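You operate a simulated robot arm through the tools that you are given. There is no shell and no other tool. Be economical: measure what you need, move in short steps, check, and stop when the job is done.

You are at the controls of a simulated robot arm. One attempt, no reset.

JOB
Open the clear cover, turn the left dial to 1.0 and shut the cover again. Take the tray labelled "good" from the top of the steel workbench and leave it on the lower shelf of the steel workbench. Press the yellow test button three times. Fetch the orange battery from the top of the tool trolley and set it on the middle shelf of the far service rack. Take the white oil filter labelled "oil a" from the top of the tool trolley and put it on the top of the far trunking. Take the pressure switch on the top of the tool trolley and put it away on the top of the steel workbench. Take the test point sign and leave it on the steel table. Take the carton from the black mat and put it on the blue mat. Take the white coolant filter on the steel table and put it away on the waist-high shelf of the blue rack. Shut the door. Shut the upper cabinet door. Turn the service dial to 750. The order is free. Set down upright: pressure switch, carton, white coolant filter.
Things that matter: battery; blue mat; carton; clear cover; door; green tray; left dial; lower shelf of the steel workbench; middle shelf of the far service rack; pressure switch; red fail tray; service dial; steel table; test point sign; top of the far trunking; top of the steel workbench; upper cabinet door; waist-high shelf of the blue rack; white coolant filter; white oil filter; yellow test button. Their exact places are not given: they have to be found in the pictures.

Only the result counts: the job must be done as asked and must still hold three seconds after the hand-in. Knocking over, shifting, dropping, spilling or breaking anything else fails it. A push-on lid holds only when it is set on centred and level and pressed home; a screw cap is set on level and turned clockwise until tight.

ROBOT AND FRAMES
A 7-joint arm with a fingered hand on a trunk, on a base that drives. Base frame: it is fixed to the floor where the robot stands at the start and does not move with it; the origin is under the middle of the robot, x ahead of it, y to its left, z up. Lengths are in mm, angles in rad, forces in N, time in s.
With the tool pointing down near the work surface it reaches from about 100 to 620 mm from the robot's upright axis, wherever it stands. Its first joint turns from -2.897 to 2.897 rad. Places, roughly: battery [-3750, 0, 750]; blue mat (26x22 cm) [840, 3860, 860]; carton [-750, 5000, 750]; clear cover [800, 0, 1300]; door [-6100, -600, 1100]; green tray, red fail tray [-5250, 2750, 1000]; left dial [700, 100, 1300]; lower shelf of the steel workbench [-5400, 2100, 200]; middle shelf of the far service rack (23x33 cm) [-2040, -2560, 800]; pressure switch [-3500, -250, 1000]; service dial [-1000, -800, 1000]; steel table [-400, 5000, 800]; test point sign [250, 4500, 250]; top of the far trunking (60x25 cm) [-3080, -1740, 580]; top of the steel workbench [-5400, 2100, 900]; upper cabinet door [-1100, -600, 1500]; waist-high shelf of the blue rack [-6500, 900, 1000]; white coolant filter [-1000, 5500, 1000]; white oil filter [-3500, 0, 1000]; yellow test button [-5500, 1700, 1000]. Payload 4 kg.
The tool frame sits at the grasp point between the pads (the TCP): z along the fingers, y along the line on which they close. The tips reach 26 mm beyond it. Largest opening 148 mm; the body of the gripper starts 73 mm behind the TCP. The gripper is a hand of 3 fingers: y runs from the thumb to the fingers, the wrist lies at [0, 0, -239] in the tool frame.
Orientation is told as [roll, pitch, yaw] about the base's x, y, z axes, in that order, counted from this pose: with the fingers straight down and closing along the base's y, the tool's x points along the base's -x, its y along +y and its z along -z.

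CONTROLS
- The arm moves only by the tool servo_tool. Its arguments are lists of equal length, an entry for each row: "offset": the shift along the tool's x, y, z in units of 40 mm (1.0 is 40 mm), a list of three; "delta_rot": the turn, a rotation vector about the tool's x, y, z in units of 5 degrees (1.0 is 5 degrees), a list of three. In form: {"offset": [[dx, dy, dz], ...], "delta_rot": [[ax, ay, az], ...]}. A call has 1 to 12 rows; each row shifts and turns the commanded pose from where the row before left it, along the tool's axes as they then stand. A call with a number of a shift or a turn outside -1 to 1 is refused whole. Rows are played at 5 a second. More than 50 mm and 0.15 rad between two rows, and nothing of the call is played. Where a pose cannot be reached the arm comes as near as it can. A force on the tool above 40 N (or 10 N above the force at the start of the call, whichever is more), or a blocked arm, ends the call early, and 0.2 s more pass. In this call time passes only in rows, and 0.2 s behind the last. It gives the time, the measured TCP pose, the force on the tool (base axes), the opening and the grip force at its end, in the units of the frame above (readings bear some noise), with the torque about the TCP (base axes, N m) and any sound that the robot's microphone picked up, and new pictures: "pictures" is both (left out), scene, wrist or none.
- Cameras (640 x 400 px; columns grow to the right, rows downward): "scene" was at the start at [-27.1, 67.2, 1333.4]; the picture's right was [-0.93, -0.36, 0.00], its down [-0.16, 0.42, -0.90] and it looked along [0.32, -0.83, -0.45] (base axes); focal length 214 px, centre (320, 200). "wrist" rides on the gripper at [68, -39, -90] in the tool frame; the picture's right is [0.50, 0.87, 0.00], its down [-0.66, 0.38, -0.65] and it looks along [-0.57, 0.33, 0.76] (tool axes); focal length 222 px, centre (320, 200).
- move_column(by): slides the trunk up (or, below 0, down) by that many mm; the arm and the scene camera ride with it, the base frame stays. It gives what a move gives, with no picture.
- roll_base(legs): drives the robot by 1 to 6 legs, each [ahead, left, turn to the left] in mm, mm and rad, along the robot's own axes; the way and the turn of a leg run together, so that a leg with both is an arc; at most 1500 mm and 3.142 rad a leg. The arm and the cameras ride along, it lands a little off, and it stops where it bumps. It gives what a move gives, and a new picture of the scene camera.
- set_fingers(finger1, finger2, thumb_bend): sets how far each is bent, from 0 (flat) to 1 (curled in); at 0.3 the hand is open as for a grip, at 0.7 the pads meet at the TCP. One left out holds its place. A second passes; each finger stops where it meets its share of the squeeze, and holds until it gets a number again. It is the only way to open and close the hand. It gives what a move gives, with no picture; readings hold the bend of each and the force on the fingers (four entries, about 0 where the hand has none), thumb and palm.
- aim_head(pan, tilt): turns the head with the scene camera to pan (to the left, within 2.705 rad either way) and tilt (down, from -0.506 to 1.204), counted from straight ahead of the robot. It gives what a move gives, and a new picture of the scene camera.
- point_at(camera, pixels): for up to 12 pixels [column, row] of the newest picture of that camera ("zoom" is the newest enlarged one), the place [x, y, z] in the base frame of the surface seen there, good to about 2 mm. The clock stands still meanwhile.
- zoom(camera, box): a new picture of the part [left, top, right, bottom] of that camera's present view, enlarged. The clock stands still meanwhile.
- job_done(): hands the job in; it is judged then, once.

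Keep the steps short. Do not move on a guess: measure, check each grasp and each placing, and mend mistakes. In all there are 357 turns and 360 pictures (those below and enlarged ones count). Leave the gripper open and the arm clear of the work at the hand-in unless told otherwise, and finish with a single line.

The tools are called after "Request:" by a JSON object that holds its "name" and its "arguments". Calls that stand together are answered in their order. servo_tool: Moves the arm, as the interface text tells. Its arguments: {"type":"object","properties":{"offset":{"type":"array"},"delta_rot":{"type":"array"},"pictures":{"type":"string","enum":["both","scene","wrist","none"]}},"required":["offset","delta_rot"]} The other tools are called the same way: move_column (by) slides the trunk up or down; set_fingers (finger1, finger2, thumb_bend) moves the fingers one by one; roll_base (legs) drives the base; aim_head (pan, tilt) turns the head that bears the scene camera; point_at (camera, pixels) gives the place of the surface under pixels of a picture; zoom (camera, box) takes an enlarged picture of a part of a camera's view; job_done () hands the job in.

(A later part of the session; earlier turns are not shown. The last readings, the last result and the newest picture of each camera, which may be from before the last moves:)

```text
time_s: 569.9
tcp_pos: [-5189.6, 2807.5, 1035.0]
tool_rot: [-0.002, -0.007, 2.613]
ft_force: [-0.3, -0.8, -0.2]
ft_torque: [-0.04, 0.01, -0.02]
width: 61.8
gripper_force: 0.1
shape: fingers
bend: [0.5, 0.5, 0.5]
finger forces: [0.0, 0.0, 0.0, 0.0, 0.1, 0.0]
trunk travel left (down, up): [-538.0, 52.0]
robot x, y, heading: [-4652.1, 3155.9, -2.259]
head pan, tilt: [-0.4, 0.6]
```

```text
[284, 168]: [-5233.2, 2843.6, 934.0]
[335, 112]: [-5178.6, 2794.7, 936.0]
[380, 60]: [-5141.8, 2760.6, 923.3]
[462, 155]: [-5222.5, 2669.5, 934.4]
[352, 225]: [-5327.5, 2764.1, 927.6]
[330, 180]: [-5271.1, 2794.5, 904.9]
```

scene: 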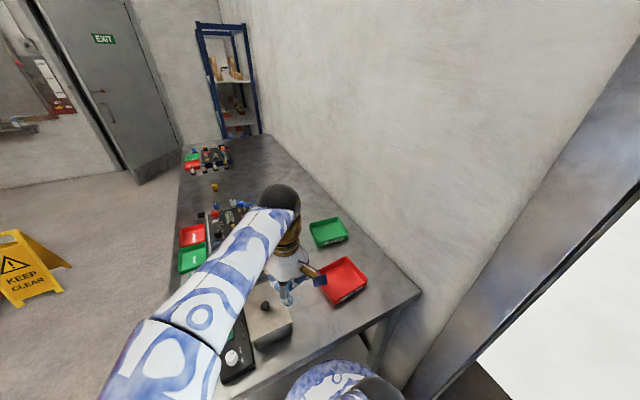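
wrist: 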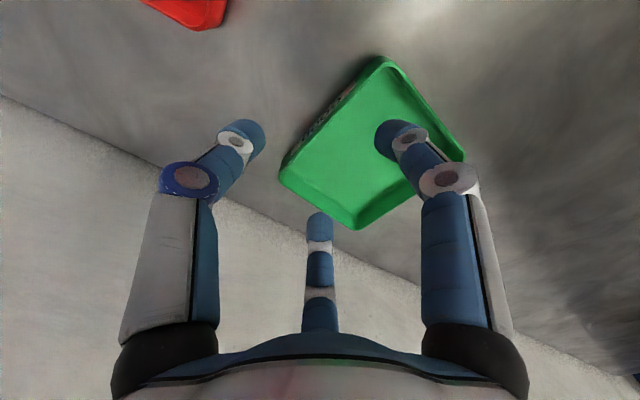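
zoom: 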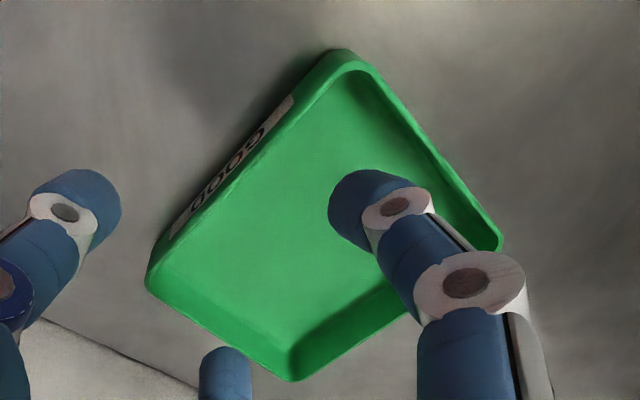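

Request:
{"name": "servo_tool", "arguments": {"offset": [[0, 0.03, 0.3], [0, 0.04, 0.3], [0, 0, 0.3], [0, 0, 0.5], [0, 0, 0.5], [0, 0, 0.45]], "delta_rot": [[0, 0, 0.8], [0, 0, 0.8], [0, 0, 0.82], [0, 0, 0], [0, 0, 0], [0, 0, 0]], "pictures": "none"}}

Request:
{"name": "set_fingers", "arguments": {"finger1": 0.8, "finger2": 0.8, "thumb_bend": 0.8}}

Request:
{"name": "servo_tool", "arguments": {"offset": [[0, 0, -0.3], [0, 0, -0.4], [0, 0, -0.5]], "delta_rot": [[0, 0, 0], [0, 0, 0], [0, 0, 0]], "pictures": "both"}}

```text
time_s: 571.3
tcp_pos: [-5191.9, 2806.9, 942.2]
tool_rot: [-0.002, -0.007, 2.401]
ft_force: [0.7, 0.5, -0.6]
ft_torque: [0.0, -0.01, 0.01]
width: 61.4
gripper_force: 0.1
shape: fingers
bend: [0.5, 0.5, 0.5]
finger forces: [0.0, 0.1, 0.0, 0.0, 0.0, 0.1]
trunk travel left (down, up): [-538.0, 52.0]
robot x, y, heading: [-4655.1, 3154.6, -2.252]
head pan, tilt: [-0.4, 0.6]
```

```text
time_s: 572.3
tcp_pos: [-5191.9, 2805.2, 941.3]
tool_rot: [-0.002, -0.009, 2.401]
ft_force: [0.9, 1.5, -0.7]
ft_torque: [0.0, -0.06, 0.0]
width: 0.0
gripper_force: 17.5
shape: fingers
bend: [0.73, 0.73, 0.72]
finger forces: [10.5, 10.5, 0.0, 0.0, 13.9, 0.0]
trunk travel left (down, up): [-538.0, 52.0]
robot x, y, heading: [-4652.0, 3153.6, -2.256]
head pan, tilt: [-0.4, 0.6]
```

```text
time_s: 573.1
tcp_pos: [-5191.8, 2804.7, 990.8]
tool_rot: [-0.001, -0.005, 2.403]
ft_force: [0.6, 0.4, -1.9]
ft_torque: [0.08, -0.08, -0.01]
width: 0.6
gripper_force: 20.4
shape: fingers
bend: [0.73, 0.73, 0.74]
finger forces: [12.3, 12.3, 0.0, 0.0, 16.6, 0.0]
trunk travel left (down, up): [-538.0, 52.0]
robot x, y, heading: [-4653.7, 3152.1, -2.26]
head pan, tilt: [-0.4, 0.6]
```

scene: 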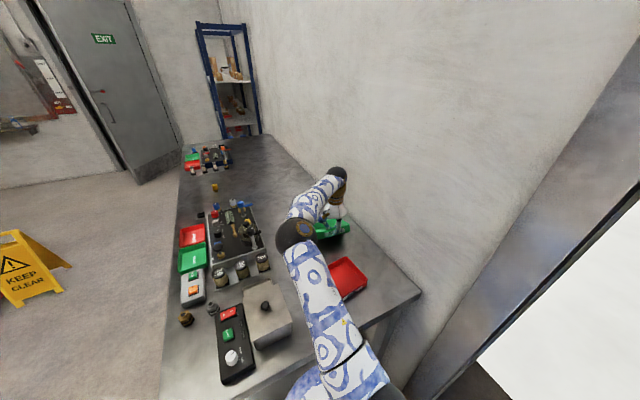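
wrist: 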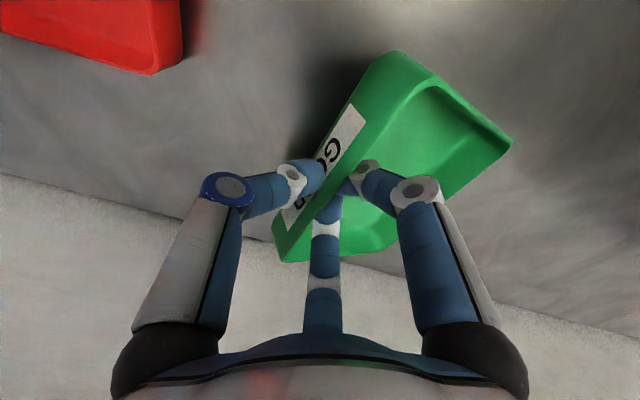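

Tray held (20 N). Raise, pull in, and drive to a staging point in front of the bench.

Request:
{"name": "servo_tool", "arguments": {"offset": [[0, 0, -0.9], [0, 0, -0.9], [0, 0, -0.9], [0, -0.9, 0], [0, -0.9, 0], [0, -0.9, 0], [0, -0.9, 0], [0, -0.9, 0], [0, -0.9, 0]], "delta_rot": [[0, 0, 0], [0, 0, 0], [0, 0, 0], [0, 0, 0], [0, 0, 0], [0, 0, 0], [0, 0, 0], [0, 0, 0], [0, 0, 0]], "pictures": "none"}}

Request:
{"name": "roll_base", "arguments": {"legs": [[-60, 700, 0], [0, 0, -1.553], [-340, 820, 0]]}}

Request:
{"name": "aim_head", "arguments": {"pan": 0, "tilt": 0.65}}

```text
time_s: 575.1
tcp_pos: [-5047.3, 2964.7, 1097.8]
tool_rot: [-0.001, -0.006, 2.403]
ft_force: [-0.1, -0.5, -2.6]
ft_torque: [0.07, -0.11, -0.01]
width: 0.7
gripper_force: 21.1
shape: fingers
bend: [0.73, 0.73, 0.75]
finger forces: [12.6, 13.1, 0.0, 0.0, 16.6, 0.0]
trunk travel left (down, up): [-538.0, 52.0]
robot x, y, heading: [-4652.8, 3154.1, -2.258]
head pan, tilt: [-0.4, 0.6]
```

```text
time_s: 587.1
tcp_pos: [-4514.8, 2281.8, 1098.0]
tool_rot: [-0.002, -0.008, 0.858]
ft_force: [-0.6, 0.9, -1.6]
ft_torque: [-0.06, -0.06, 0.0]
width: 0.6
gripper_force: 20.2
shape: fingers
bend: [0.73, 0.73, 0.75]
finger forces: [12.6, 12.5, 0.0, 0.0, 15.9, 0.1]
trunk travel left (down, up): [-538.0, 52.0]
robot x, y, heading: [-4313.9, 1894.8, 2.482]
head pan, tilt: [-0.4, 0.6]
```

scene: 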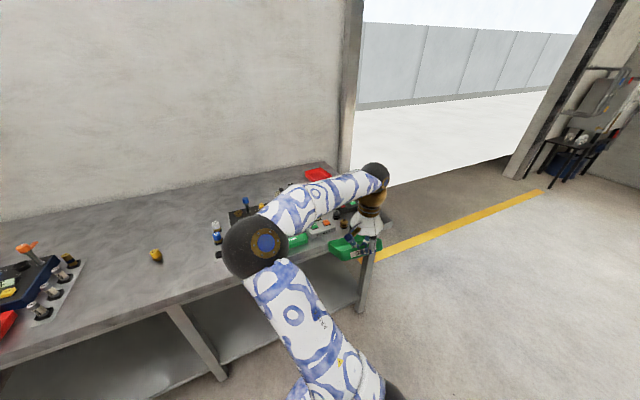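

```text
time_s: 587.9
tcp_pos: [-4514.0, 2281.4, 1096.9]
tool_rot: [-0.003, -0.007, 0.857]
ft_force: [-0.6, -0.4, -2.6]
ft_torque: [-0.09, -0.07, 0.0]
width: 0.4
gripper_force: 20.3
shape: fingers
bend: [0.73, 0.73, 0.75]
finger forces: [12.5, 12.4, 0.0, 0.0, 16.0, 0.0]
trunk travel left (down, up): [-538.0, 52.0]
robot x, y, heading: [-4315.0, 1895.6, 2.481]
head pan, tilt: [0.0, 0.649]
```

scene: 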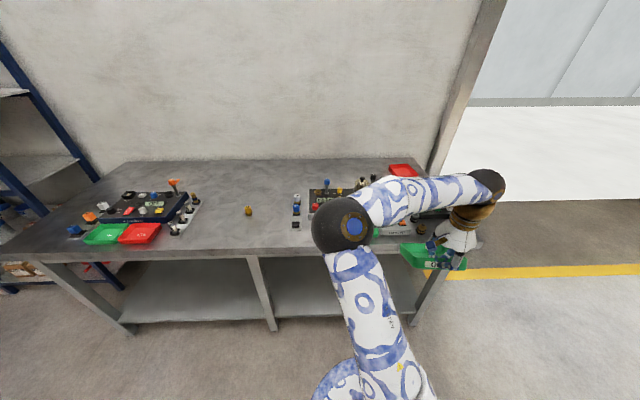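

Move the tray to the left, then lower the trunk fully and the arm to just above shelf height, still outside the bench.

Request:
{"name": "servo_tool", "arguments": {"offset": [[0.8, 0, 0], [0.8, 0, 0], [0.8, 0, 0], [0.8, 0, 0], [0.4, 0, 0]], "delta_rot": [[0, 0, 0], [0, 0, 0], [0, 0, 0], [0, 0, 0], [0, 0, 0]], "pictures": "none"}}

Request:
{"name": "move_column", "arguments": {"by": -536}}

Request:
{"name": "servo_tool", "arguments": {"offset": [[0, 0, 0.9], [0, 0, 0.9], [0, 0, 0.9], [0, 0, 0.9], [0, 0, 0.9], [0, 0, 0.9], [0, 0, 0.9], [0, 0, 0.7]], "delta_rot": [[0, 0, 0], [0, 0, 0], [0, 0, 0], [0, 0, 0], [0, 0, 0], [0, 0, 0], [0, 0, 0], [0, 0, 0]], "pictures": "scene"}}

```text
time_s: 589.1
tcp_pos: [-4609.1, 2174.1, 1097.8]
tool_rot: [-0.003, -0.007, 0.858]
ft_force: [0.4, 0.3, -2.2]
ft_torque: [-0.07, -0.1, -0.01]
width: 0.4
gripper_force: 20.8
shape: fingers
bend: [0.73, 0.73, 0.75]
finger forces: [13.0, 12.3, 0.0, 0.0, 16.2, 0.1]
trunk travel left (down, up): [-538.0, 52.0]
robot x, y, heading: [-4313.7, 1894.8, 2.481]
head pan, tilt: [0.0, 0.649]
```

```text
refused: -536 is not a number from -400 to 400
```

```text
time_s: 590.9
tcp_pos: [-4606.6, 2174.1, 814.8]
tool_rot: [-0.004, -0.006, 0.858]
ft_force: [0.0, -1.0, -2.1]
ft_torque: [-0.08, -0.13, -0.01]
width: 0.0
gripper_force: 20.8
shape: fingers
bend: [0.73, 0.73, 0.75]
finger forces: [12.6, 12.6, 0.1, 0.1, 16.0, 0.0]
trunk travel left (down, up): [-538.0, 52.0]
robot x, y, heading: [-4318.5, 1891.5, 2.481]
head pan, tilt: [0.0, 0.649]
```

scene: 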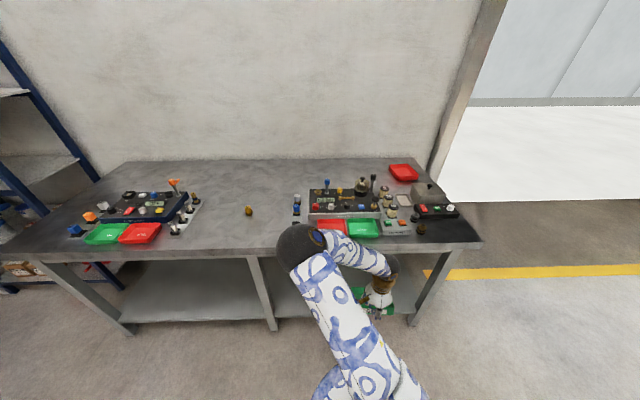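

Request:
{"name": "move_column", "arguments": {"by": -400}}

Request:
{"name": "move_column", "arguments": {"by": -130}}

Request:
{"name": "aim_head", "arguments": {"pan": -0.2, "tilt": 0.3}}

Request:
{"name": "point_at", "arguments": {"camera": "scene", "pixels": [[320, 260], [290, 260], [270, 250], [250, 270], [350, 250], [300, 250]]}}

```text
time_s: 594.8
tcp_pos: [-4607.2, 2174.8, 415.1]
tool_rot: [-0.003, -0.007, 0.856]
ft_force: [0.2, 0.1, -2.4]
ft_torque: [-0.06, -0.1, 0.0]
width: 0.4
gripper_force: 21.1
shape: fingers
bend: [0.73, 0.73, 0.75]
finger forces: [12.7, 12.7, 0.0, 0.0, 16.0, 0.0]
trunk travel left (down, up): [-138.0, 452.0]
robot x, y, heading: [-4315.2, 1894.5, 2.48]
head pan, tilt: [0.0, 0.649]
```

```text
time_s: 596.4
tcp_pos: [-4607.4, 2174.2, 285.7]
tool_rot: [-0.001, -0.007, 0.858]
ft_force: [-0.1, -0.1, -2.8]
ft_torque: [-0.06, -0.09, -0.02]
width: 0.5
gripper_force: 20.8
shape: fingers
bend: [0.73, 0.73, 0.75]
finger forces: [12.7, 12.8, 0.0, 0.1, 16.1, 0.0]
trunk travel left (down, up): [-8.0, 582.0]
robot x, y, heading: [-4317.7, 1897.8, 2.485]
head pan, tilt: [0.0, 0.649]
```

```text
time_s: 597.2
tcp_pos: [-4608.0, 2174.0, 285.6]
tool_rot: [-0.003, -0.006, 0.857]
ft_force: [-0.2, -0.7, -1.9]
ft_torque: [-0.06, -0.08, 0.01]
width: 0.3
gripper_force: 20.9
shape: fingers
bend: [0.73, 0.73, 0.75]
finger forces: [12.7, 12.7, 0.0, 0.1, 16.2, 0.0]
trunk travel left (down, up): [-8.0, 582.0]
robot x, y, heading: [-4315.3, 1894.6, 2.485]
head pan, tilt: [-0.201, 0.3]
```

scene: 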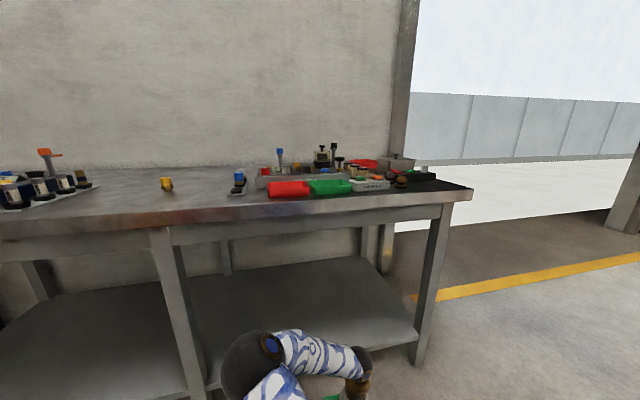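

```text
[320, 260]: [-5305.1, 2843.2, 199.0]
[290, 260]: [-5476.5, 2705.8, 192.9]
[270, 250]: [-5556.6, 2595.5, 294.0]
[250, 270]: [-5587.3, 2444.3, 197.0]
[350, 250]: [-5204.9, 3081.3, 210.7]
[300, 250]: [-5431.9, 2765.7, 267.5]
```

Request:
{"name": "point_at", "arguments": {"camera": "scene", "pixels": [[300, 320], [400, 335], [230, 360], [185, 350], [430, 320], [380, 345], [330, 325], [320, 215]]}}

```text
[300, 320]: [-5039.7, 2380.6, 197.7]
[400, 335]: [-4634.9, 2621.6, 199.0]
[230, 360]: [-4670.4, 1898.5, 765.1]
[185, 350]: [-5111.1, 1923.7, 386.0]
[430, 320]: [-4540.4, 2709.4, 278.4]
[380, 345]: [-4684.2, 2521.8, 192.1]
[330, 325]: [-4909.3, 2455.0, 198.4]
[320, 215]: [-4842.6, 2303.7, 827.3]
```

The shelf front runs along the leg line; the tray is 260 mm in front of it, centred in the right-hand bay. Drive forward 290 mm.

Request:
{"name": "roll_base", "arguments": {"legs": [[290, 0, 0.02]]}}

Request:
{"name": "servo_tool", "arguments": {"offset": [[0, 0, 0.25], [0, 0, 0.25], [0, 0, 0.2], [0, 0, 0.15], [0, 0, 0.15], [0, 0, 0.1], [0, 0, 0.1]], "delta_rot": [[0, 0, 0], [0, 0, 0], [0, 0, 0], [0, 0, 0], [0, 0, 0], [0, 0, 0], [0, 0, 0]], "pictures": "wrist"}}

```text
time_s: 598.7
tcp_pos: [-4740.1, 2272.9, 283.5]
tool_rot: [-0.024, -0.009, 0.869]
ft_force: [19.7, -15.7, 11.8]
ft_torque: [-0.51, -0.6, 0.01]
width: 6.6
gripper_force: 14.9
shape: fingers
bend: [0.75, 0.75, 0.65]
finger forces: [0.0, 0.1, 0.0, 0.0, 29.1, 0.1]
trunk travel left (down, up): [-8.0, 582.0]
robot x, y, heading: [-4458.0, 2002.5, 2.495]
head pan, tilt: [-0.201, 0.3]
stopped in leg 1: the force on the tool passed its limit at 45 N (the readings are from after the stop); the commanded pose is now the measured one
```

scene: 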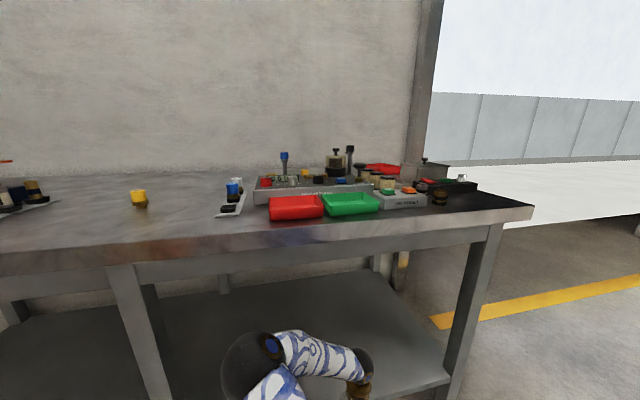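

```text
time_s: 600.3
tcp_pos: [-4741.2, 2274.5, 238.0]
tool_rot: [-0.019, -0.01, 0.868]
ft_force: [31.7, -20.6, 2.7]
ft_torque: [-0.52, -0.83, 0.14]
width: 21.7
gripper_force: 19.5
shape: fingers
bend: [0.75, 0.75, 0.6]
finger forces: [0.1, 0.1, 0.1, 0.0, 38.0, 0.1]
trunk travel left (down, up): [-8.0, 582.0]
robot x, y, heading: [-4454.0, 1999.5, 2.496]
head pan, tilt: [-0.201, 0.3]
```

wrist: 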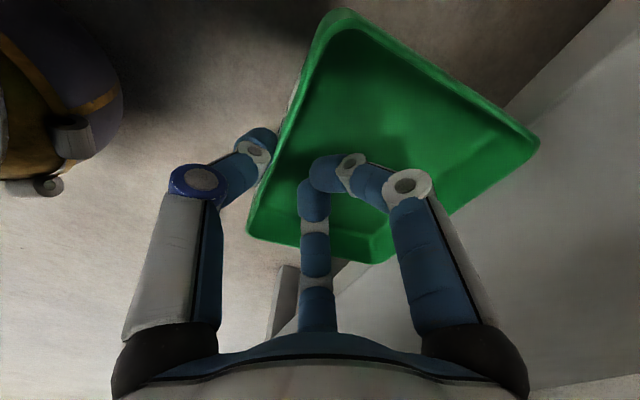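

The tray met the shelf's front edge (it droops a little) and is now pinched between thumb and edge. Re-grip and back off gently.

Request:
{"name": "roll_base", "arguments": {"legs": [[-25, 0, 0]]}}

Request:
{"name": "set_fingers", "arguments": {"finger1": 0.8, "finger2": 0.8, "thumb_bend": 0.85}}

Request:
{"name": "zoom", "arguments": {"camera": "wrist", "box": [0, 0, 640, 400]}}

Request:
{"name": "point_at", "arguments": {"camera": "zoom", "pixels": [[340, 15], [535, 140], [250, 225], [370, 255], [430, 100], [580, 200], [600, 100], [400, 300]]}}

```text
time_s: 601.1
tcp_pos: [-4724.6, 2259.5, 236.9]
tool_rot: [-0.014, -0.009, 0.869]
ft_force: [7.7, -6.2, 0.7]
ft_torque: [-0.15, -0.18, 0.04]
width: 1.8
gripper_force: 8.1
shape: fingers
bend: [0.75, 0.75, 0.65]
finger forces: [0.0, 0.0, 0.1, 0.1, 16.4, 0.0]
trunk travel left (down, up): [-8.0, 582.0]
robot x, y, heading: [-4433.4, 1986.4, 2.497]
head pan, tilt: [-0.201, 0.3]
```

scene: 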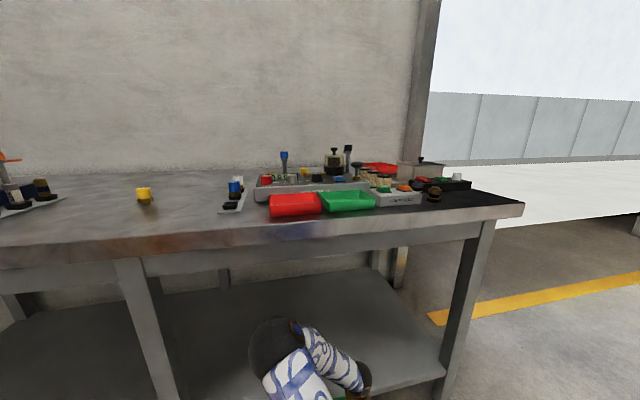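

```text
time_s: 602.1
tcp_pos: [-4724.4, 2258.7, 238.2]
tool_rot: [-0.017, -0.009, 0.869]
ft_force: [0.7, 0.3, -2.0]
ft_torque: [-0.06, -0.09, 0.01]
width: 0.5
gripper_force: 8.0
shape: fingers
bend: [0.75, 0.75, 0.76]
finger forces: [0.0, 0.0, 0.0, 0.0, 15.7, 0.0]
trunk travel left (down, up): [-8.0, 582.0]
robot x, y, heading: [-4435.0, 1990.3, 2.495]
head pan, tilt: [-0.201, 0.3]
```

```text
1.00 times, centred on (320, 200) of wrist (not enlarged: the box is as wide or as high as the picture)
```

zoom: 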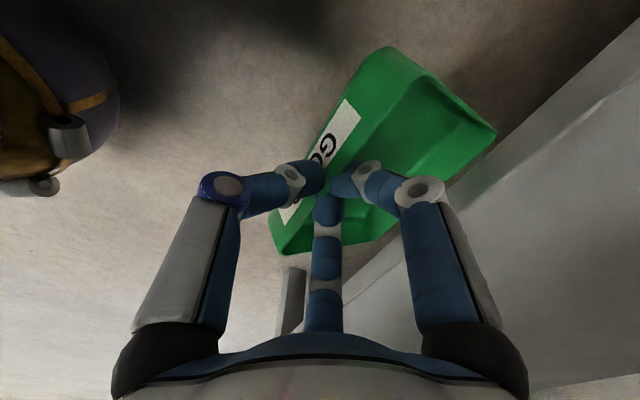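

```text
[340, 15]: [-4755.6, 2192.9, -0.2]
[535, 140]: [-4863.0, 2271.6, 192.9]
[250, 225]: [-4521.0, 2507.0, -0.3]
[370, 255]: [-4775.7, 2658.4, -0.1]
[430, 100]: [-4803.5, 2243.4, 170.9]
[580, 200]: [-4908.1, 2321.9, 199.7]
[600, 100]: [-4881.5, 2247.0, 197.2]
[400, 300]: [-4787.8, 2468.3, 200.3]
```

The tray droops ~27°, so its far edge hangs below shelf level. Back off, raise 100 mm, then drive in above the shelf.

Request:
{"name": "roll_base", "arguments": {"legs": [[-50, 0, 0]]}}

Request:
{"name": "servo_tool", "arguments": {"offset": [[0, 0, -0.5], [0, 0, -0.7], [0, 0, -0.7], [0, 0, -0.7]], "delta_rot": [[0, 0, 0], [0, 0, 0], [0, 0, 0], [0, 0, 0]], "pictures": "none"}}

Request:
{"name": "roll_base", "arguments": {"legs": [[225, 0, 0]]}}

Request:
{"name": "zoom", "arguments": {"camera": "wrist", "box": [0, 0, 640, 400]}}

```text
time_s: 603.0
tcp_pos: [-4684.8, 2230.5, 237.0]
tool_rot: [-0.016, -0.009, 0.869]
ft_force: [0.3, -1.1, -2.7]
ft_torque: [-0.08, -0.05, -0.01]
width: 1.1
gripper_force: 8.0
shape: fingers
bend: [0.75, 0.75, 0.76]
finger forces: [0.0, 0.0, 0.1, 0.0, 15.7, 0.1]
trunk travel left (down, up): [-8.0, 582.0]
robot x, y, heading: [-4396.1, 1958.7, 2.494]
head pan, tilt: [-0.201, 0.3]
```

scene: 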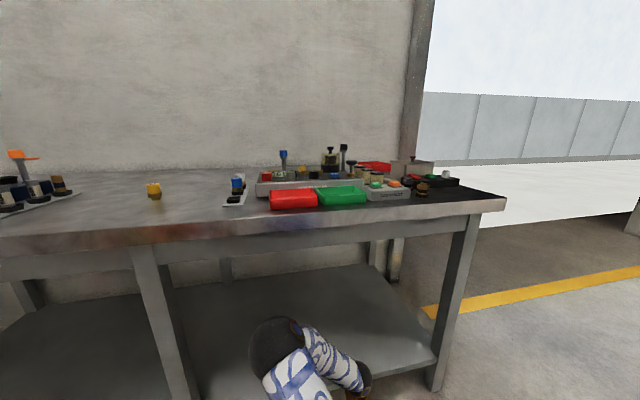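

```text
time_s: 604.0
tcp_pos: [-4686.9, 2229.7, 341.3]
tool_rot: [-0.019, -0.008, 0.87]
ft_force: [0.3, 0.1, -2.1]
ft_torque: [-0.07, -0.09, 0.04]
width: 0.6
gripper_force: 8.5
shape: fingers
bend: [0.75, 0.75, 0.76]
finger forces: [0.0, 0.1, 0.0, 0.0, 16.2, 0.0]
trunk travel left (down, up): [-8.0, 582.0]
robot x, y, heading: [-4392.9, 1952.2, 2.492]
head pan, tilt: [-0.201, 0.3]
```

```text
time_s: 605.8
tcp_pos: [-4855.0, 2355.7, 339.5]
tool_rot: [-0.029, -0.007, 0.868]
ft_force: [-1.3, 0.5, 0.3]
ft_torque: [-0.12, -0.12, -0.01]
width: 0.5
gripper_force: 15.6
shape: fingers
bend: [0.75, 0.75, 0.76]
finger forces: [15.2, 0.0, 0.0, 0.1, 16.4, 0.0]
trunk travel left (down, up): [-8.0, 582.0]
robot x, y, heading: [-4568.7, 2088.9, 2.496]
head pan, tilt: [-0.201, 0.3]
stopped in leg 1: the robot was blocked; the commanded pose is now the measured one
```

scene: 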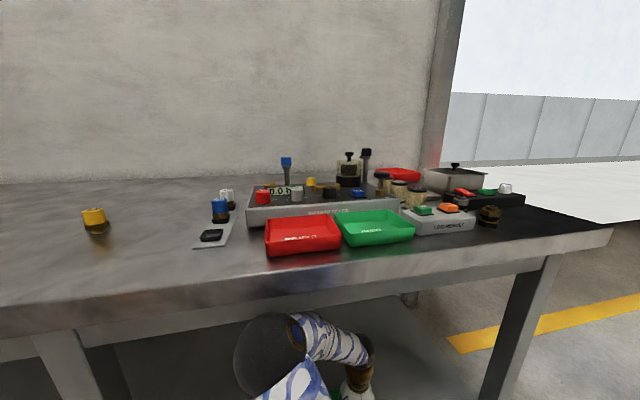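

```text
1.00 times, centred on (320, 200) of wrist (not enlarged: the box is as wide or as high as the picture)
```

zoom: 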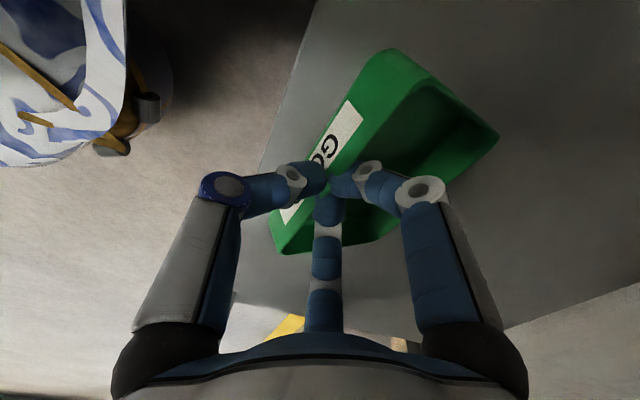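

Over the shelf now (47 mm inside). Ease the base back 10 mm and lower the tray until flat, then release.

Request:
{"name": "roll_base", "arguments": {"legs": [[-12, 0, 0]]}}

Request:
{"name": "servo_tool", "arguments": {"offset": [[0, 0, 0.5], [0, 0, 0.4], [0, 0, 0.3], [0, 0, 0.25], [0, 0, 0.25], [0, 0, 0.25], [0, 0, 0.2], [0, 0, 0.15]], "delta_rot": [[0, 0, 0], [0, 0, 0], [0, 0, 0], [0, 0, 0], [0, 0, 0], [0, 0, 0], [0, 0, 0], [0, 0, 0]], "pictures": "wrist"}}

```text
time_s: 606.6
tcp_pos: [-4848.7, 2350.3, 339.5]
tool_rot: [-0.029, -0.009, 0.87]
ft_force: [-0.5, -0.1, 0.2]
ft_torque: [-0.1, -0.08, 0.0]
width: 0.3
gripper_force: 14.9
shape: fingers
bend: [0.75, 0.75, 0.76]
finger forces: [14.8, 0.0, 0.1, 0.0, 16.4, 0.0]
trunk travel left (down, up): [-8.0, 582.0]
robot x, y, heading: [-4564.8, 2083.7, 2.494]
head pan, tilt: [-0.201, 0.3]
```

scene: 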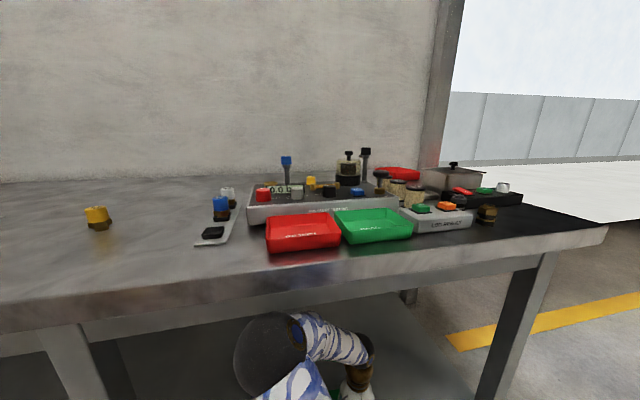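

```text
time_s: 608.4
tcp_pos: [-4844.3, 2345.5, 254.7]
tool_rot: [-0.01, -0.011, 0.874]
ft_force: [0.2, 0.7, 0.4]
ft_torque: [-0.02, -0.01, -0.01]
width: 0.1
gripper_force: 23.2
shape: fingers
bend: [0.76, 0.76, 0.76]
finger forces: [15.2, 14.8, 0.1, 0.1, 16.1, 0.1]
trunk travel left (down, up): [-8.0, 582.0]
robot x, y, heading: [-4559.0, 2082.5, 2.493]
head pan, tilt: [-0.201, 0.3]
```

wrist: 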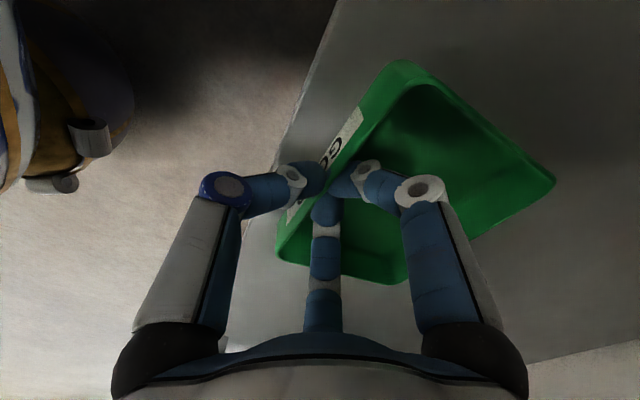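

Request:
{"name": "servo_tool", "arguments": {"offset": [[0, 0, 0.15], [0, 0, 0.1]], "delta_rot": [[0, 0, 0], [0, 0, 0]], "pictures": "none"}}

Request:
{"name": "set_fingers", "arguments": {"finger1": 0.55, "finger2": 0.55, "thumb_bend": 0.5}}

Request:
{"name": "servo_tool", "arguments": {"offset": [[0, 0, -0.5], [0, 0, -0.8], [0, 0, -0.8]], "delta_rot": [[0, 0, 0], [0, 0, 0], [0, 0, 0]], "pictures": "wrist"}}

Request:
{"name": "point_at", "arguments": {"camera": "wrist", "pixels": [[400, 100], [300, 170], [420, 180], [500, 150]]}}

```text
time_s: 609.0
tcp_pos: [-4833.5, 2346.5, 243.6]
tool_rot: [-0.012, -0.011, 0.861]
ft_force: [-1.1, 0.2, 0.1]
ft_torque: [0.01, 0.03, 0.01]
width: 0.1
gripper_force: 16.5
shape: fingers
bend: [0.76, 0.76, 0.76]
finger forces: [0.1, 16.4, 0.0, 0.1, 16.6, 0.0]
trunk travel left (down, up): [-8.0, 582.0]
robot x, y, heading: [-4548.1, 2081.5, 2.483]
head pan, tilt: [-0.201, 0.3]
```

```text
time_s: 610.0
tcp_pos: [-4830.4, 2343.9, 239.3]
tool_rot: [-0.021, -0.012, 0.861]
ft_force: [1.0, -0.6, -0.4]
ft_torque: [0.0, -0.01, 0.0]
width: 53.7
gripper_force: 0.0
shape: fingers
bend: [0.55, 0.55, 0.5]
finger forces: [0.0, 0.1, 0.1, 0.0, 0.0, 0.0]
trunk travel left (down, up): [-8.0, 582.0]
robot x, y, heading: [-4548.2, 2077.6, 2.48]
head pan, tilt: [-0.201, 0.3]
```

```text
time_s: 610.8
tcp_pos: [-4852.5, 2350.5, 321.4]
tool_rot: [-0.026, -0.006, 0.869]
ft_force: [-0.1, -0.5, -0.6]
ft_torque: [0.0, -0.01, 0.02]
width: 53.7
gripper_force: 0.1
shape: fingers
bend: [0.55, 0.55, 0.5]
finger forces: [0.0, 0.1, 0.0, 0.0, 0.0, 0.0]
trunk travel left (down, up): [-8.0, 582.0]
robot x, y, heading: [-4568.6, 2086.4, 2.498]
head pan, tilt: [-0.201, 0.3]
```

wrist: 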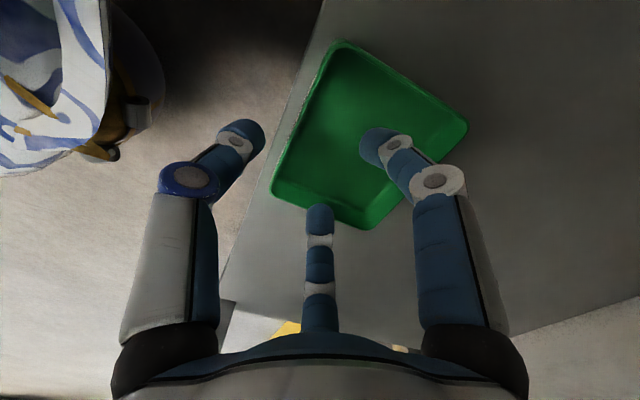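

```text
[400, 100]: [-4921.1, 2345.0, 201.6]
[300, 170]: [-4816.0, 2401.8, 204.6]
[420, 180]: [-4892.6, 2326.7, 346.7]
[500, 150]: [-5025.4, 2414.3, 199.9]
```

Request:
{"name": "point_at", "arguments": {"camera": "wrist", "pixels": [[332, 45], [278, 185], [325, 55], [270, 195], [310, 60], [262, 190]]}}

```text
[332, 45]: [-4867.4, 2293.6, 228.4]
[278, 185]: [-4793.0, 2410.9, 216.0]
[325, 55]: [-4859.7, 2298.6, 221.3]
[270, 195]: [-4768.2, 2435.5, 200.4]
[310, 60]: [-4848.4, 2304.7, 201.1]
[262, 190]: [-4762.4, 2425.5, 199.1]
```

The tray lies wholly on the shelf (20 mm inside). Back out, raise the trunk and head for the door.

Request:
{"name": "roll_base", "arguments": {"legs": [[-380, 0, 0]]}}

Request:
{"name": "move_column", "arguments": {"by": 400}}

Request:
{"name": "roll_base", "arguments": {"legs": [[0, 0, 1.3], [1100, -750, 0]]}}

Request:
{"name": "aim_head", "arguments": {"pan": 0.0, "tilt": 0.3}}

```text
time_s: 613.1
tcp_pos: [-4552.0, 2125.1, 321.3]
tool_rot: [-0.029, -0.01, 0.871]
ft_force: [0.3, -0.3, 0.4]
ft_torque: [-0.01, -0.01, 0.02]
width: 53.9
gripper_force: 0.1
shape: fingers
bend: [0.55, 0.55, 0.5]
finger forces: [0.0, 0.0, 0.1, 0.0, 0.1, 0.0]
trunk travel left (down, up): [-8.0, 582.0]
robot x, y, heading: [-4264.8, 1860.9, 2.501]
head pan, tilt: [-0.201, 0.3]
```

scene: 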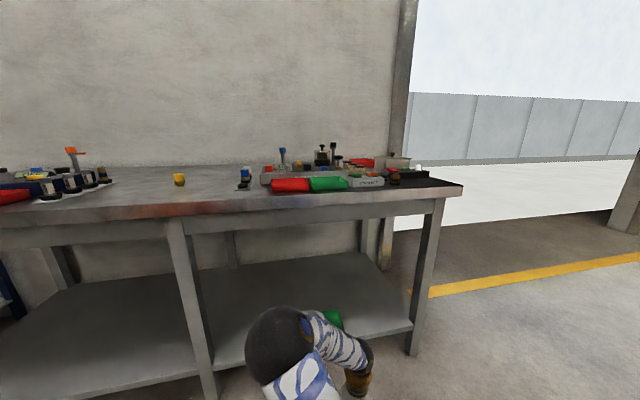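

```text
time_s: 617.0
tcp_pos: [-4552.0, 2125.8, 720.7]
tool_rot: [-0.028, -0.009, 0.873]
ft_force: [0.3, 0.0, 0.0]
ft_torque: [0.0, 0.03, -0.02]
width: 53.6
gripper_force: 0.0
shape: fingers
bend: [0.55, 0.55, 0.5]
finger forces: [0.1, 0.1, 0.0, 0.0, 0.0, 0.0]
trunk travel left (down, up): [-408.0, 182.0]
robot x, y, heading: [-4265.5, 1857.1, 2.498]
head pan, tilt: [-0.201, 0.3]
```

```text
time_s: 624.1
tcp_pos: [-5228.2, 1525.6, 719.4]
tool_rot: [-0.031, 0.005, 2.25]
ft_force: [0.3, -0.2, -0.5]
ft_torque: [0.07, 0.02, -0.01]
width: 54.0
gripper_force: 0.1
shape: fingers
bend: [0.55, 0.55, 0.5]
finger forces: [0.0, 0.0, 0.1, 0.0, 0.0, 0.1]
trunk travel left (down, up): [-408.0, 182.0]
robot x, y, heading: [-4907.4, 1751.4, -2.411]
head pan, tilt: [-0.201, 0.3]
stopped in leg 2: the robot was blocked; the commanded pose is now the measured one
```

scene: 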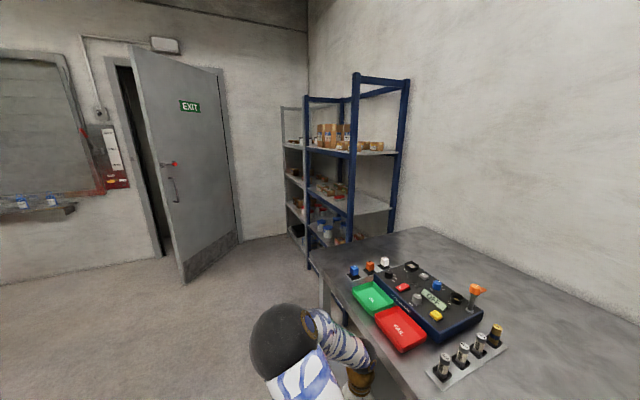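

```text
time_s: 624.8
tcp_pos: [-5223.7, 1524.1, 722.1]
tool_rot: [-0.031, 0.005, 2.252]
ft_force: [-0.8, 0.9, 1.0]
ft_torque: [-0.02, -0.02, -0.01]
width: 54.1
gripper_force: 0.1
shape: fingers
bend: [0.55, 0.55, 0.5]
finger forces: [0.0, 0.0, 0.0, 0.1, 0.0, 0.1]
trunk travel left (down, up): [-408.0, 182.0]
robot x, y, heading: [-4908.2, 1750.2, -2.412]
head pan, tilt: [0.0, 0.3]
```

scene: 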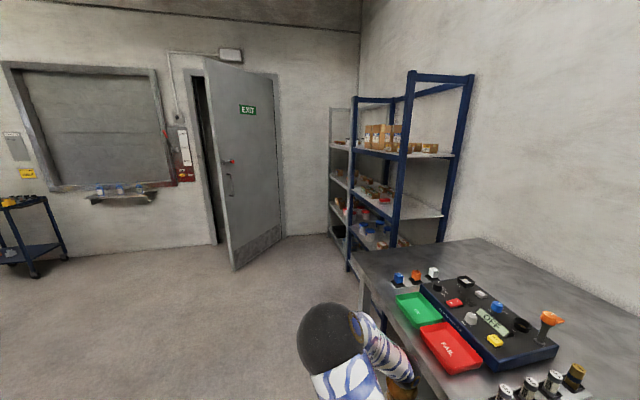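

I steered into the bench (nothing moved). Move away left and measure the door.

Request:
{"name": "point_at", "arguments": {"camera": "scene", "pixels": [[235, 262], [280, 228], [230, 182], [225, 120], [270, 120], [213, 240], [255, 180], [290, 230], [195, 150]]}}

Request:
{"name": "roll_base", "arguments": {"legs": [[0, 500, 0], [900, 0, 0]]}}

Request:
{"name": "aim_head", "arguments": {"pan": -0.2, "tilt": 0.35}}

```text
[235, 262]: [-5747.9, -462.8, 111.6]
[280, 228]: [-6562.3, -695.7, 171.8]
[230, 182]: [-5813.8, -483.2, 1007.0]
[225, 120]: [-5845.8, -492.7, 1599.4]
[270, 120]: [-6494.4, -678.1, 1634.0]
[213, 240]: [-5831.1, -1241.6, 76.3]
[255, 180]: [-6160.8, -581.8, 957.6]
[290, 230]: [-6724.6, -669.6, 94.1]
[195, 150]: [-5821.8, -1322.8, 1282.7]
```

```text
time_s: 632.2
tcp_pos: [-5588.4, 547.0, 719.1]
tool_rot: [-0.029, 0.006, 2.238]
ft_force: [0.6, -0.5, -0.3]
ft_torque: [-0.01, 0.0, 0.02]
width: 54.2
gripper_force: 0.1
shape: fingers
bend: [0.55, 0.55, 0.5]
finger forces: [0.0, 0.1, 0.0, 0.0, 0.1, 0.1]
trunk travel left (down, up): [-408.0, 182.0]
robot x, y, heading: [-5267.9, 768.8, -2.427]
head pan, tilt: [0.0, 0.3]
```

scene: 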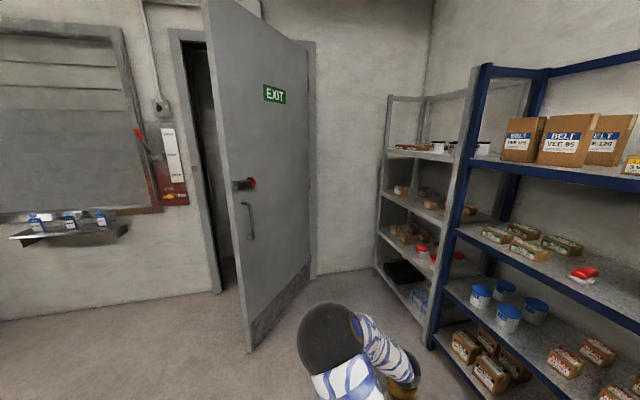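

```text
time_s: 632.9
tcp_pos: [-5589.8, 547.2, 720.1]
tool_rot: [-0.031, 0.005, 2.24]
ft_force: [-0.2, 0.1, 0.1]
ft_torque: [0.04, -0.01, -0.03]
width: 54.1
gripper_force: 0.2
shape: fingers
bend: [0.55, 0.55, 0.5]
finger forces: [0.0, 0.1, 0.1, 0.1, 0.0, 0.1]
trunk travel left (down, up): [-408.0, 182.0]
robot x, y, heading: [-5263.7, 773.3, -2.425]
head pan, tilt: [-0.201, 0.351]
```

scene: 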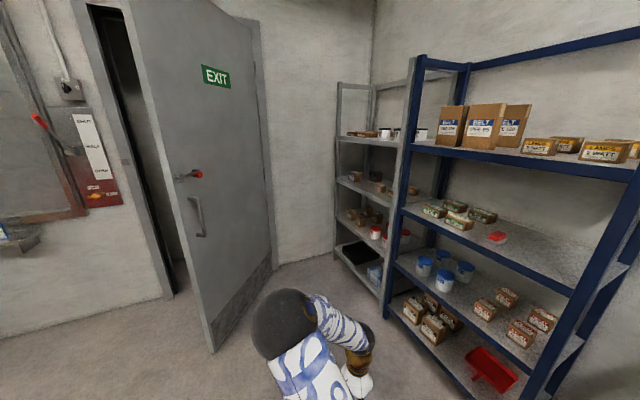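

The door leaf: hinge near (-6610,-708), 52° open. I'll push it with the closed hand at z≈900, about 700 mm from the hinge. Position first.

Request:
{"name": "set_fingers", "arguments": {"finger1": 0.72, "finger2": 0.72, "thumb_bend": 0.72}}

Request:
{"name": "move_column", "arguments": {"by": 178}}

Request:
{"name": "roll_base", "arguments": {"legs": [[0, 0, 0.854], [670, 0, 0], [0, -630, 0]]}}

```text
time_s: 633.9
tcp_pos: [-5590.2, 547.6, 720.3]
tool_rot: [-0.029, 0.004, 2.239]
ft_force: [0.3, 0.1, -0.3]
ft_torque: [0.02, -0.02, -0.01]
width: 0.0
gripper_force: 0.1
shape: fingers
bend: [0.71, 0.71, 0.7]
finger forces: [0.0, 0.0, 0.1, 0.0, 0.1, 0.1]
trunk travel left (down, up): [-408.0, 182.0]
robot x, y, heading: [-5267.7, 772.8, -2.424]
head pan, tilt: [-0.201, 0.351]
```

```text
time_s: 635.9
tcp_pos: [-5589.0, 546.9, 898.7]
tool_rot: [-0.029, 0.005, 2.24]
ft_force: [-0.1, 0.1, 0.3]
ft_torque: [-0.04, 0.06, 0.01]
width: 0.0
gripper_force: 0.1
shape: fingers
bend: [0.71, 0.71, 0.7]
finger forces: [0.1, 0.0, 0.1, 0.0, 0.0, 0.0]
trunk travel left (down, up): [-586.0, 4.0]
robot x, y, heading: [-5265.9, 769.8, -2.418]
head pan, tilt: [-0.201, 0.351]
```

```text
time_s: 644.9
tcp_pos: [-5953.1, -286.4, 898.4]
tool_rot: [-0.028, 0.005, 3.097]
ft_force: [0.1, -0.2, 0.4]
ft_torque: [0.0, 0.04, 0.03]
width: 0.1
gripper_force: 0.1
shape: fingers
bend: [0.71, 0.71, 0.7]
finger forces: [0.1, 0.0, 0.0, 0.1, 0.0, 0.0]
trunk travel left (down, up): [-586.0, 4.0]
robot x, y, heading: [-5909.5, 104.1, -1.565]
head pan, tilt: [-0.201, 0.351]
```

scene: 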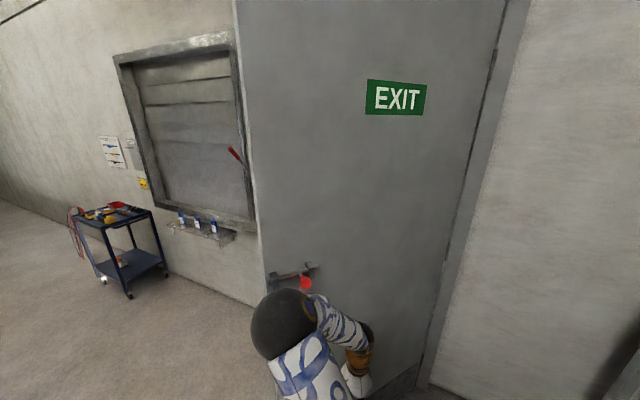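

Push: drive forward in stages.

Request:
{"name": "roll_base", "arguments": {"legs": [[330, 0, 0]]}}

Request:
{"name": "roll_base", "arguments": {"legs": [[250, -50, -0.15]]}}

```text
time_s: 647.1
tcp_pos: [-5951.4, -620.6, 898.5]
tool_rot: [-0.03, 0.005, 3.092]
ft_force: [0.8, 0.1, 0.3]
ft_torque: [-0.02, -0.03, 0.0]
width: 0.0
gripper_force: 0.1
shape: fingers
bend: [0.71, 0.71, 0.7]
finger forces: [0.1, 0.1, 0.0, 0.1, 0.1, 0.1]
trunk travel left (down, up): [-586.0, 4.0]
robot x, y, heading: [-5912.2, -229.1, -1.569]
head pan, tilt: [-0.201, 0.351]
```

scene: 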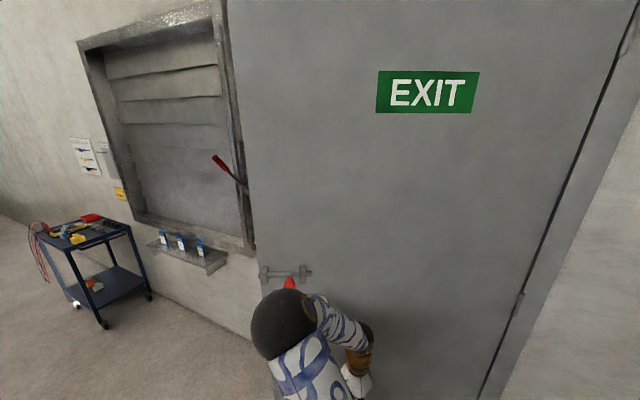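

```text
time_s: 648.7
tcp_pos: [-6043.8, -803.1, 897.1]
tool_rot: [-0.042, 0.012, 2.981]
ft_force: [-0.5, -0.5, 1.0]
ft_torque: [-0.02, 0.01, 0.01]
width: 0.0
gripper_force: 0.1
shape: fingers
bend: [0.71, 0.71, 0.7]
finger forces: [0.1, 0.0, 0.1, 0.1, 0.0, 0.0]
trunk travel left (down, up): [-586.0, 4.0]
robot x, y, heading: [-5958.3, -426.6, -1.686]
head pan, tilt: [-0.201, 0.351]
stopped in leg 1: the force on the tool passed its limit at 72 N (the readings are from after the stop); the commanded pose is now the measured one
```

scene: 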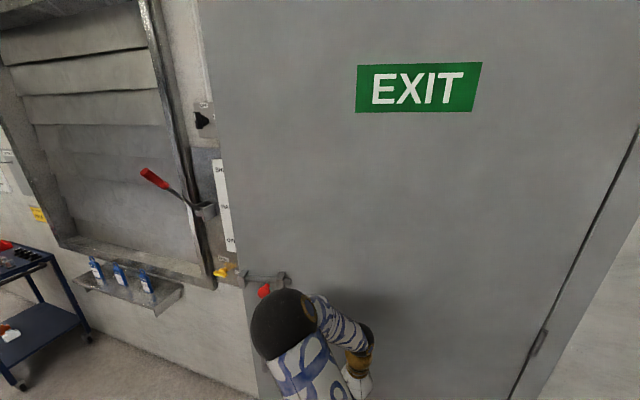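

Request:
{"name": "point_at", "arguments": {"camera": "scene", "pixels": [[250, 150], [300, 200], [500, 200], [580, 250], [240, 260], [625, 200], [205, 300]]}}

Request:
{"name": "roll_base", "arguments": {"legs": [[150, -30, -0.1]]}}

```text
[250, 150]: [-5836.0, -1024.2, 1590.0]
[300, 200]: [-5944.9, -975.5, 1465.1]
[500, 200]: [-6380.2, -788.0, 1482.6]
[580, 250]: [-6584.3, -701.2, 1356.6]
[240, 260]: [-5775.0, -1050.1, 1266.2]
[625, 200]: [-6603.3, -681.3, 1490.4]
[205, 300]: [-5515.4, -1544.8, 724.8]
```

```text
time_s: 650.1
tcp_pos: [-6134.6, -936.3, 896.7]
tool_rot: [-0.041, 0.013, 2.885]
ft_force: [-0.1, -0.6, -0.5]
ft_torque: [-0.03, -0.02, -0.03]
width: 0.0
gripper_force: 0.0
shape: fingers
bend: [0.71, 0.71, 0.7]
finger forces: [0.0, 0.0, 0.1, 0.1, 0.0, 0.0]
trunk travel left (down, up): [-586.0, 4.0]
robot x, y, heading: [-6012.2, -567.6, -1.783]
head pan, tilt: [-0.201, 0.351]
```

scene: 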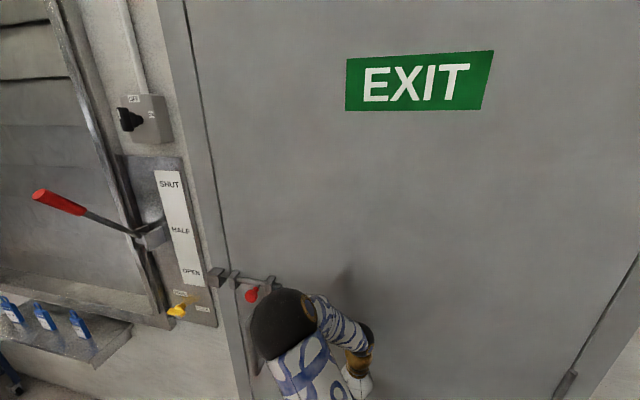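

Nearly shut. Press on with the arm until it resists.

Request:
{"name": "servo_tool", "arguments": {"offset": [[0, 0.4, 0], [0, 0.4, 0], [0, 0.4, 0], [0, 0.4, 0], [0, 0.4, 0]], "delta_rot": [[0, 0, 0], [0, 0, 0], [0, 0, 0], [0, 0, 0], [0, 0, 0]], "pictures": "scene"}}

Request:
{"name": "point_at", "arguments": {"camera": "scene", "pixels": [[230, 150], [300, 200], [500, 200], [590, 250], [208, 200], [180, 120], [160, 100]]}}

```text
time_s: 651.2
tcp_pos: [-6162.1, -943.6, 903.2]
tool_rot: [-0.049, 0.011, 2.833]
ft_force: [2.6, 3.1, -0.9]
ft_torque: [-0.3, 0.25, 0.1]
width: 0.1
gripper_force: 1.6
shape: fingers
bend: [0.71, 0.71, 0.7]
finger forces: [0.0, 0.1, 0.1, 0.0, 0.0, 3.2]
trunk travel left (down, up): [-586.0, 4.0]
robot x, y, heading: [-6019.6, -530.1, -1.854]
head pan, tilt: [-0.201, 0.351]
stopped in row 5: the force on the tool passed its limit at 62 N (the readings are from after the stop); the commanded pose is now the measured one
```

scene: 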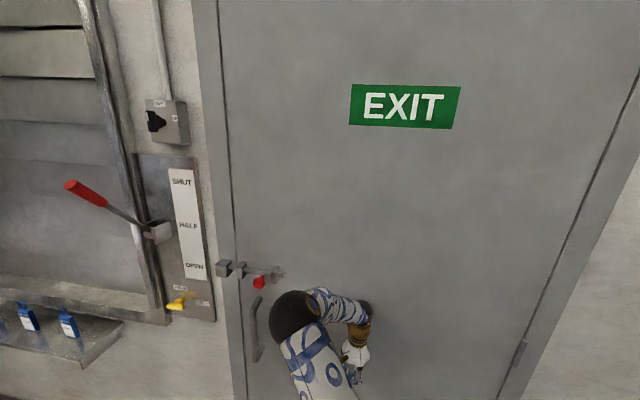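

```text
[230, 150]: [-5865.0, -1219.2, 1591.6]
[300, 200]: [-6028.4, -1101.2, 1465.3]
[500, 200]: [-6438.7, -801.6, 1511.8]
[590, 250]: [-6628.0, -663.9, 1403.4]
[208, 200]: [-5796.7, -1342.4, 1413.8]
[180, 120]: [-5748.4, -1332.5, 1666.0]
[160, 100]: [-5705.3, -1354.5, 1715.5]
```

The leaf now lies exactly along the wall line (−36°): door shut. Back away and look at the blue rack's shelves.

Request:
{"name": "roll_base", "arguments": {"legs": [[-450, 200, 0]]}}

Request:
{"name": "aim_head", "arguments": {"pan": -2.1, "tilt": 0.3}}

```text
time_s: 651.9
tcp_pos: [-6094.1, -893.3, 829.2]
tool_rot: [-0.321, 0.253, 2.932]
ft_force: [-0.5, -0.5, -0.7]
ft_torque: [0.06, -0.04, -0.02]
width: 0.2
gripper_force: 0.1
shape: fingers
bend: [0.71, 0.71, 0.7]
finger forces: [0.0, 0.0, 0.0, 0.0, 0.1, 0.0]
trunk travel left (down, up): [-586.0, 4.0]
robot x, y, heading: [-6016.0, -540.8, -1.816]
head pan, tilt: [-0.201, 0.351]
stopped in leg 1: the robot was blocked; the commanded pose is now the measured one
```

scene: 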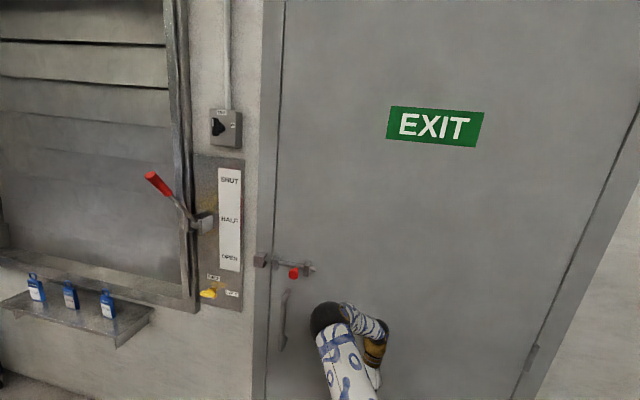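

```text
time_s: 653.8
tcp_pos: [-6096.3, -895.7, 828.2]
tool_rot: [-0.316, 0.247, 2.931]
ft_force: [0.3, 0.1, 0.3]
ft_torque: [0.03, 0.0, -0.02]
width: 0.0
gripper_force: 0.0
shape: fingers
bend: [0.71, 0.71, 0.7]
finger forces: [0.0, 0.1, 0.0, 0.0, 0.0, 0.0]
trunk travel left (down, up): [-586.0, 4.0]
robot x, y, heading: [-6015.6, -537.6, -1.815]
head pan, tilt: [-2.1, 0.3]
```

scene: 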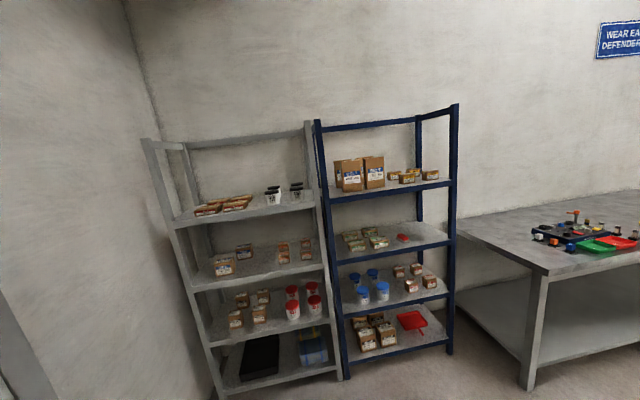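

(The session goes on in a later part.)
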